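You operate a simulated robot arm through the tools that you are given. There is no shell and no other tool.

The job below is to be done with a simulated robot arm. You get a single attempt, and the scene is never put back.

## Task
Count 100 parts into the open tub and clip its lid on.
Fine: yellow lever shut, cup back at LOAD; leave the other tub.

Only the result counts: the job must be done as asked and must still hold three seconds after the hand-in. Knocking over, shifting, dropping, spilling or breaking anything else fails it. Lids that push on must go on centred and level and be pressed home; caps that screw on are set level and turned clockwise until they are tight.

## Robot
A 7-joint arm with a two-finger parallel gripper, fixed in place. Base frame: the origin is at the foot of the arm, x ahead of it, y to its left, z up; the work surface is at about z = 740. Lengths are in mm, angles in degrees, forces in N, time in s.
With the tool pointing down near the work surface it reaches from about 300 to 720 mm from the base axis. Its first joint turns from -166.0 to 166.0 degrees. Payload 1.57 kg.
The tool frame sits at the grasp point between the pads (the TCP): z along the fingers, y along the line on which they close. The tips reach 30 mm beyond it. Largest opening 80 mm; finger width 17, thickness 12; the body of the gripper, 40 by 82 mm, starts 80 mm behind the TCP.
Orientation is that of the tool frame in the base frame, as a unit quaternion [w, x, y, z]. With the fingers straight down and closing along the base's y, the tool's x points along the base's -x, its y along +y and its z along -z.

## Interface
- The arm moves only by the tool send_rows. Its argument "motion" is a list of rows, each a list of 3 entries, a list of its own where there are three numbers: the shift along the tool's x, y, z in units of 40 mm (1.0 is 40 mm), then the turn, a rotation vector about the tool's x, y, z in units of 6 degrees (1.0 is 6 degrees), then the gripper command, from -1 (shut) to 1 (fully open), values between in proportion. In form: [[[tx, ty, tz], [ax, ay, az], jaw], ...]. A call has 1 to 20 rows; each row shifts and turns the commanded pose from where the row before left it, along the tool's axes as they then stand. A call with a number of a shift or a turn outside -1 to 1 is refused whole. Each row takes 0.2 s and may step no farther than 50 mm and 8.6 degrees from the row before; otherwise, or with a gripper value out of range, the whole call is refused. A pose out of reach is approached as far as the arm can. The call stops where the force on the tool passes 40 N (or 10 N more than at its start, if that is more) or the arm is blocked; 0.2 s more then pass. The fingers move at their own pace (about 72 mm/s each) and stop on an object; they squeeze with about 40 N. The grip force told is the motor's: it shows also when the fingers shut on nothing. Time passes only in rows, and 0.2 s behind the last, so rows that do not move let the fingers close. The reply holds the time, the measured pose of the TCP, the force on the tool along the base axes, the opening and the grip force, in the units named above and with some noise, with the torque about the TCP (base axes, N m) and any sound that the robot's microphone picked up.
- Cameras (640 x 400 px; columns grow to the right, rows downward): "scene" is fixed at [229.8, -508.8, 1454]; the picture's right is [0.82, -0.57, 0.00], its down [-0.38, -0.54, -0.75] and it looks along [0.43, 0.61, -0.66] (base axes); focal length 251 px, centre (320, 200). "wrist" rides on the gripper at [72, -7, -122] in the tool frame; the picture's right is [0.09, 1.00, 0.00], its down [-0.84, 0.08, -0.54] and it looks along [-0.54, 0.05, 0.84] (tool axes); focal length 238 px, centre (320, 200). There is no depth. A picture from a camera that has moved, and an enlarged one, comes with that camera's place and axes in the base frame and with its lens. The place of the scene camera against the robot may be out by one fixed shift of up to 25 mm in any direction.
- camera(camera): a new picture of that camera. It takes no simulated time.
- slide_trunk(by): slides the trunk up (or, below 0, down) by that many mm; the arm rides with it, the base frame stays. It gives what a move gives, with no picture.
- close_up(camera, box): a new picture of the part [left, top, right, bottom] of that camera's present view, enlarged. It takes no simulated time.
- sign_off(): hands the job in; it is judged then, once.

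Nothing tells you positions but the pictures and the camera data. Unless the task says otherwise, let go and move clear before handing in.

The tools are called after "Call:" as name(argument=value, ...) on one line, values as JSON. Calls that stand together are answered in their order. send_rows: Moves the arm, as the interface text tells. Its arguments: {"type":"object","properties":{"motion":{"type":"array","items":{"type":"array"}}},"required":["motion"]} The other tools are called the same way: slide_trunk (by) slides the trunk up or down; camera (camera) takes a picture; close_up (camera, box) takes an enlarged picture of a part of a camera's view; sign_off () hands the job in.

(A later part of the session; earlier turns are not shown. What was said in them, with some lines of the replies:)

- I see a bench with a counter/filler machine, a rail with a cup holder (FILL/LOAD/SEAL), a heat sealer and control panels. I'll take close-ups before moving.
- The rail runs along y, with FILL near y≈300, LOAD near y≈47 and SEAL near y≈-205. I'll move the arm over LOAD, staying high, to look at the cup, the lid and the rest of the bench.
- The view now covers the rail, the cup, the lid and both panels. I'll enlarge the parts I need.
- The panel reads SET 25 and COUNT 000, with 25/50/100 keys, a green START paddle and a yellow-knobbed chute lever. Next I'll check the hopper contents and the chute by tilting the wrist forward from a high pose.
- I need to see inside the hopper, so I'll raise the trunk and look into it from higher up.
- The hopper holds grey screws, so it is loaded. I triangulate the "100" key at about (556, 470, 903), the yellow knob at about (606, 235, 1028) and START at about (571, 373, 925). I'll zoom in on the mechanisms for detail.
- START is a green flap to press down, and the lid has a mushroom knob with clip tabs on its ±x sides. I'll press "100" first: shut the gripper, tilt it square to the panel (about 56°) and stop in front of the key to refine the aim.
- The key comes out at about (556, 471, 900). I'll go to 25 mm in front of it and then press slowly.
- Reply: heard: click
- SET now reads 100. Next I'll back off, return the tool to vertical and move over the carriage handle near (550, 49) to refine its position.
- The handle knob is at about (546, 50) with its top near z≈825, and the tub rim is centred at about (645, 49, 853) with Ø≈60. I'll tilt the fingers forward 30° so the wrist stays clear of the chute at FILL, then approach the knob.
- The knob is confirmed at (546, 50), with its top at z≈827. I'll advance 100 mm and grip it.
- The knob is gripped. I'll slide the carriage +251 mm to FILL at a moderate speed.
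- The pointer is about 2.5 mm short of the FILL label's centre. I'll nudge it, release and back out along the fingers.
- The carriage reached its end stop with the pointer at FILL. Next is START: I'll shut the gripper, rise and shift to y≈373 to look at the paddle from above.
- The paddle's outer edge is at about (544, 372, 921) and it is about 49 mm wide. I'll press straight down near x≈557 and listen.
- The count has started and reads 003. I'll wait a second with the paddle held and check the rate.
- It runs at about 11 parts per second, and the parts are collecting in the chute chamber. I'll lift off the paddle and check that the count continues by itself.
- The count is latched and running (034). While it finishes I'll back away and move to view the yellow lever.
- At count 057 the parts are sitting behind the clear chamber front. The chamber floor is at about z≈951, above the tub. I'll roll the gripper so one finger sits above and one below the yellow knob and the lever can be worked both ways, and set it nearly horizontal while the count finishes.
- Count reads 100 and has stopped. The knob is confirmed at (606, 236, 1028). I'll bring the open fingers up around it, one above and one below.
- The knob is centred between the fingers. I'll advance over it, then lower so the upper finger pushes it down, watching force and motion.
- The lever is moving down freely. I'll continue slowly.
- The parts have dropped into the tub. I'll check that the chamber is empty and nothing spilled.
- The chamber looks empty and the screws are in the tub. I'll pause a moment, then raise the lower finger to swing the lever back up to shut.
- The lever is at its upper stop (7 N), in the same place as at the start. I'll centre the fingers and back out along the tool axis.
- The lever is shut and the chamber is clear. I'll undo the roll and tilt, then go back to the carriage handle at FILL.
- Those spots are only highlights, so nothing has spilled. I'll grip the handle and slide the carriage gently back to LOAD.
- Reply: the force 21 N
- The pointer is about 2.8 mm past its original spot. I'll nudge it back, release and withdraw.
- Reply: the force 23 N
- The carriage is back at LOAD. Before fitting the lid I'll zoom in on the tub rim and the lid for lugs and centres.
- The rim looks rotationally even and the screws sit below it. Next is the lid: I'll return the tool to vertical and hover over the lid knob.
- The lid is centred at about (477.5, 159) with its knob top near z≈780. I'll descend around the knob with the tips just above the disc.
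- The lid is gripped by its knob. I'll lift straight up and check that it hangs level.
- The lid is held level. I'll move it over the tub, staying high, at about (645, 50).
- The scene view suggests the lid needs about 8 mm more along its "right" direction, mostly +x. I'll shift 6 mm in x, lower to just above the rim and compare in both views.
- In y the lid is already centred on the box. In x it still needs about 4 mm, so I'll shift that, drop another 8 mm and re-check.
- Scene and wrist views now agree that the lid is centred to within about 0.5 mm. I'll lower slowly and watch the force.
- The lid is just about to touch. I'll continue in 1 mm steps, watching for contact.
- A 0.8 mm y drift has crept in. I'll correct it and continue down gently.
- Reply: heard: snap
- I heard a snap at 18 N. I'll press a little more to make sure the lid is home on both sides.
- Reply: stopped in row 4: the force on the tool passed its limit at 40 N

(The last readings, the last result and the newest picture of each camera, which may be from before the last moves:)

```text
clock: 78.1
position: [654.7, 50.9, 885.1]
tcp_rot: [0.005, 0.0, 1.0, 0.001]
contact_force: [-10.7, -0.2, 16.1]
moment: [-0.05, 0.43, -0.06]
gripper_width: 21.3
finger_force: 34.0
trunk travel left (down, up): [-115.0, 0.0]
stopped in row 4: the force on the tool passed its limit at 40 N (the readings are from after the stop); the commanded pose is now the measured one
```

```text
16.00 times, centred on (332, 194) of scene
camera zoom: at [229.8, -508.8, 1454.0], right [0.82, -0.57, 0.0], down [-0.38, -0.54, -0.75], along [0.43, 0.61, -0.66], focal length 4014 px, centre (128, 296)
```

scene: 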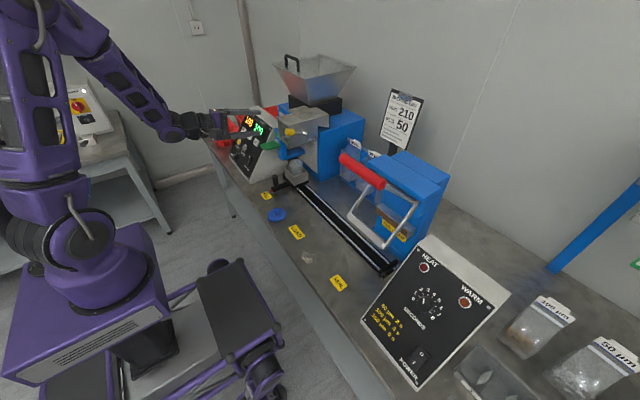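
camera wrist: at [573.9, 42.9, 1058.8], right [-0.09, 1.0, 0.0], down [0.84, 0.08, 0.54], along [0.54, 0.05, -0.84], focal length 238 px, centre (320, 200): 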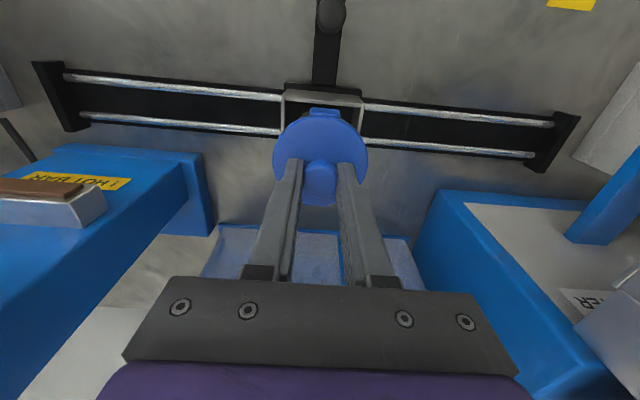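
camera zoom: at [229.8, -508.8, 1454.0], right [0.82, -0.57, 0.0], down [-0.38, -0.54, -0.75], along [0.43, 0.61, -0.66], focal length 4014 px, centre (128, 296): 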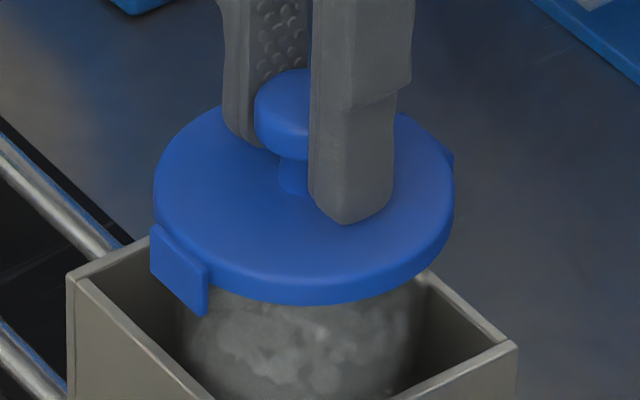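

It takes 40 N with no further travel, so the lid is seated. I'll open the fingers and rise straight up.

Call:
send_rows(motion=[[[0, 0, 0], [0, 0, 0], -0.3], [[0, 0, 0], [0, 0, 0], 0.1], [[0, 0, 0], [0, 0, 0], 0.1], [[0, 0, -0.2], [0, 0, 0], 0.1], [[0, 0, -0.5], [0, 0, 0], 0.1], [[0, 0, -0.8], [0, 0, 0], 0.1], [[0, 0, -0.8], [0, 0, 0], 0.1], [[0, 0, 0], [0, 0, 0], 0.1]])

Call:
camera(camera="wrist")

Call:
close_up(camera="scene", box=[320, 185, 344, 203])

Call:
close_up(camera="scene", box=[280, 160, 380, 250])

```text
clock: 79.9
position: [655.7, 51.6, 976.3]
tcp_rot: [0.004, 0.0, 1.0, 0.0]
contact_force: [-0.3, -1.0, 0.2]
moment: [-0.01, 0.03, 0.0]
gripper_width: 44.0
finger_force: 0.1
trunk travel left (down, up): [-115.0, 0.0]
```

```text
taken
camera wrist: at [582.7, 44.1, 1096.1], right [-0.09, 1.0, 0.0], down [0.83, 0.08, 0.55], along [0.55, 0.05, -0.84], focal length 238 px, centre (320, 200)
```

wrist: 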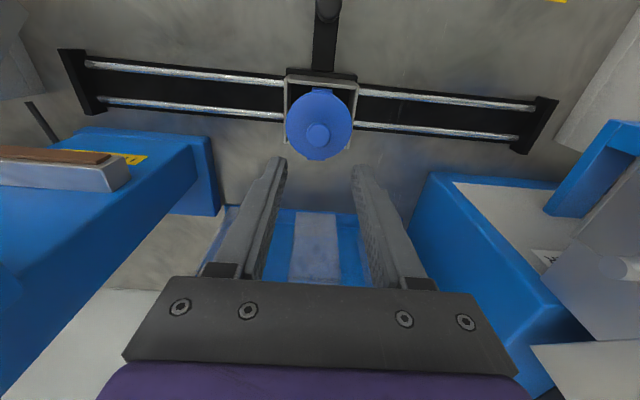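

```text
16.00 times, centred on (332, 194) of scene
camera zoom: at [229.8, -508.8, 1454.0], right [0.82, -0.57, 0.0], down [-0.38, -0.54, -0.75], along [0.43, 0.61, -0.66], focal length 4014 px, centre (128, 296)
```

zoom: 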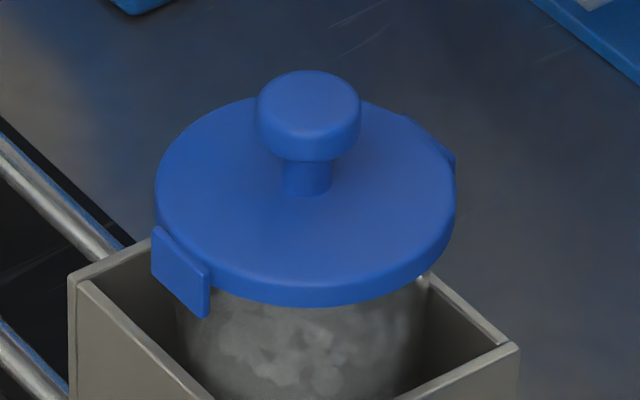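

```text
4.44 times, centred on (330, 205) of scene
camera zoom: at [229.8, -508.8, 1454.0], right [0.82, -0.57, 0.0], down [-0.38, -0.54, -0.75], along [0.43, 0.61, -0.66], focal length 1115 px, centre (276, 178)
```

zoom: 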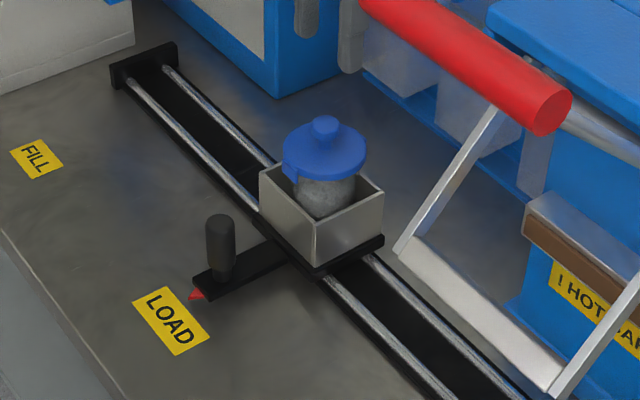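

The lid sits level and centred. I'll compare the pointer against the LOAD label using the same view as at the start, and check the lever and the surroundings.

Call:
close_up(camera="scene", box=[250, 170, 410, 270])

Call:
close_up(camera="scene", box=[200, 90, 320, 165])

Call:
send_rows(motion=[[[0.8, 0, -0.4], [0, 0, 0], 0.1], [[0.9, 0, -0.3], [0, 0, 0], 0.1], [[0.9, 0, -0.3], [0, 0, 0], 0.1], [[0.9, 0, -0.3], [0, 0, 0], 0.1], [[0.9, 0, -0.3], [0, 0, 0], 0.1], [[0.9, 0, 0], [0, 0, 0], 0.1], [[0, 0, 0], [0, 0, 0], 0.1]])

Call:
camera(camera="wrist")

Call:
close_up(camera="wrist", box=[240, 110, 400, 260])

Call:
camera(camera="scene")

```text
4.00 times, centred on (330, 220) of scene
camera zoom: at [229.8, -508.8, 1454.0], right [0.82, -0.57, 0.0], down [-0.38, -0.54, -0.75], along [0.43, 0.61, -0.66], focal length 1004 px, centre (280, 120)
```

zoom: 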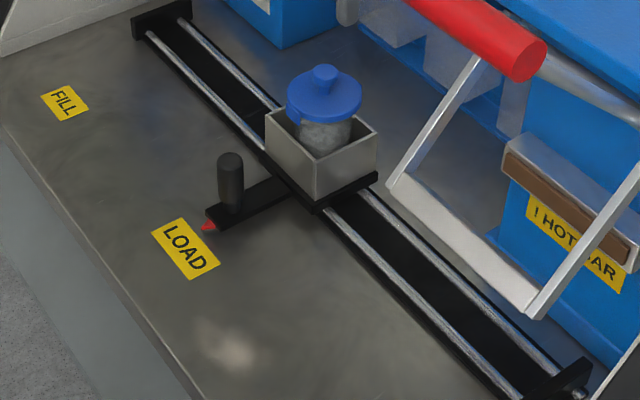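

```text
5.33 times, centred on (260, 128) of scene
camera zoom: at [229.8, -508.8, 1454.0], right [0.82, -0.57, 0.0], down [-0.38, -0.54, -0.75], along [0.43, 0.61, -0.66], focal length 1338 px, centre (640, 587)
```

zoom: 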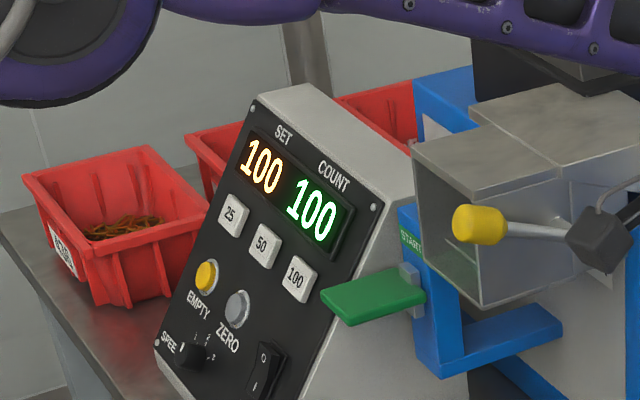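

```text
clock: 81.5
position: [444.9, 51.8, 1038.1]
tcp_rot: [0.005, 0.0, 1.0, 0.0]
contact_force: [-0.1, 0.7, -0.4]
moment: [-0.02, -0.03, -0.01]
gripper_width: 43.7
finger_force: 0.0
trunk travel left (down, up): [-115.0, 0.0]
```

```text
taken
camera wrist: at [371.0, 44.3, 1158.7], right [-0.09, 1.0, 0.0], down [0.83, 0.08, 0.55], along [0.55, 0.05, -0.84], focal length 238 px, centre (320, 200)
```

wrist: 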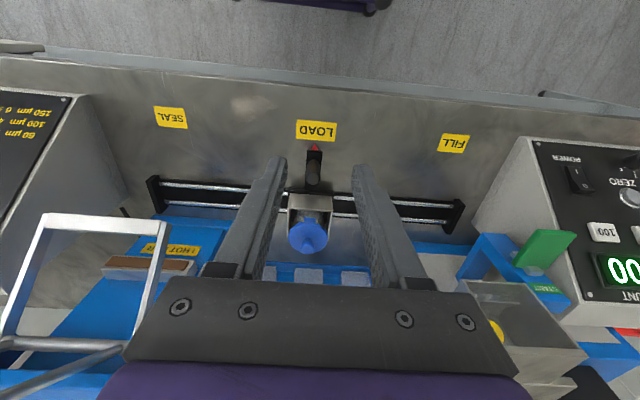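

```text
2.67 times, centred on (320, 185) of wrist
camera zoom: at [371.0, 44.3, 1158.7], right [-0.09, 1.0, 0.0], down [0.83, 0.08, 0.55], along [0.55, 0.05, -0.84], focal length 636 px, centre (320, 240)
```

zoom: 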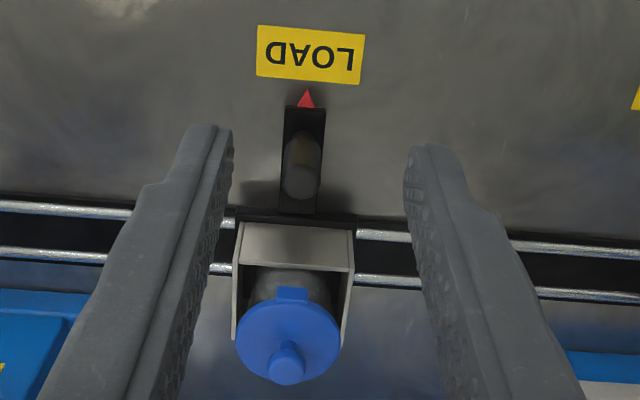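

```text
taken
```

scene: 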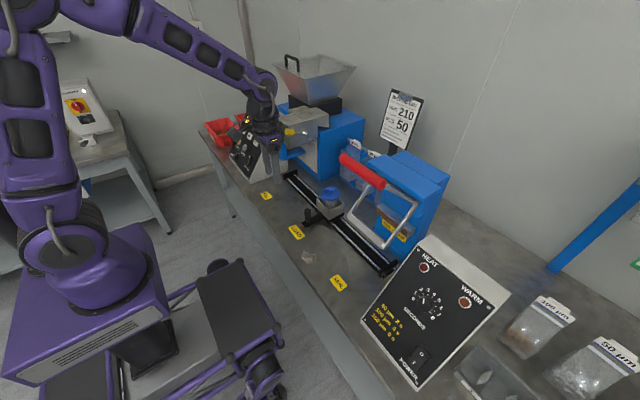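

Everything is where it should be. 100 screws are in the tub, the lid snapped on and sits level, the carriage pointer is at LOAD, the yellow lever is shut and the gripper is empty and clear. I'm handing in.

Call:
sign_off()

```text
The job is handed in.
```

The open tub now holds 100 screws and its lid is clipped on. I've handed the job in.

- **Count:** the counter was set to 100 and stopped at 100. The whole batch dropped into the tub at FILL, the counter chamber looked empty afterwards, and I saw no spills.
- **Lid:** it snapped on at about 18 N. I then pressed to 40 N with almost no further movement, and it sits centred and level.
- **Yellow lever:** it is back at its upper stop, where it was at the start, so the chamber is shut.
- **Cup:** the pointer is back at the LOAD label, where it started.
- **Other tub:** I never saw a second tub in any camera view. The arm stayed in the area I could see, and nothing in the pictures looked disturbed.

The packing list on the machine says 50 pieces of part 210. I followed your instruction of 100.
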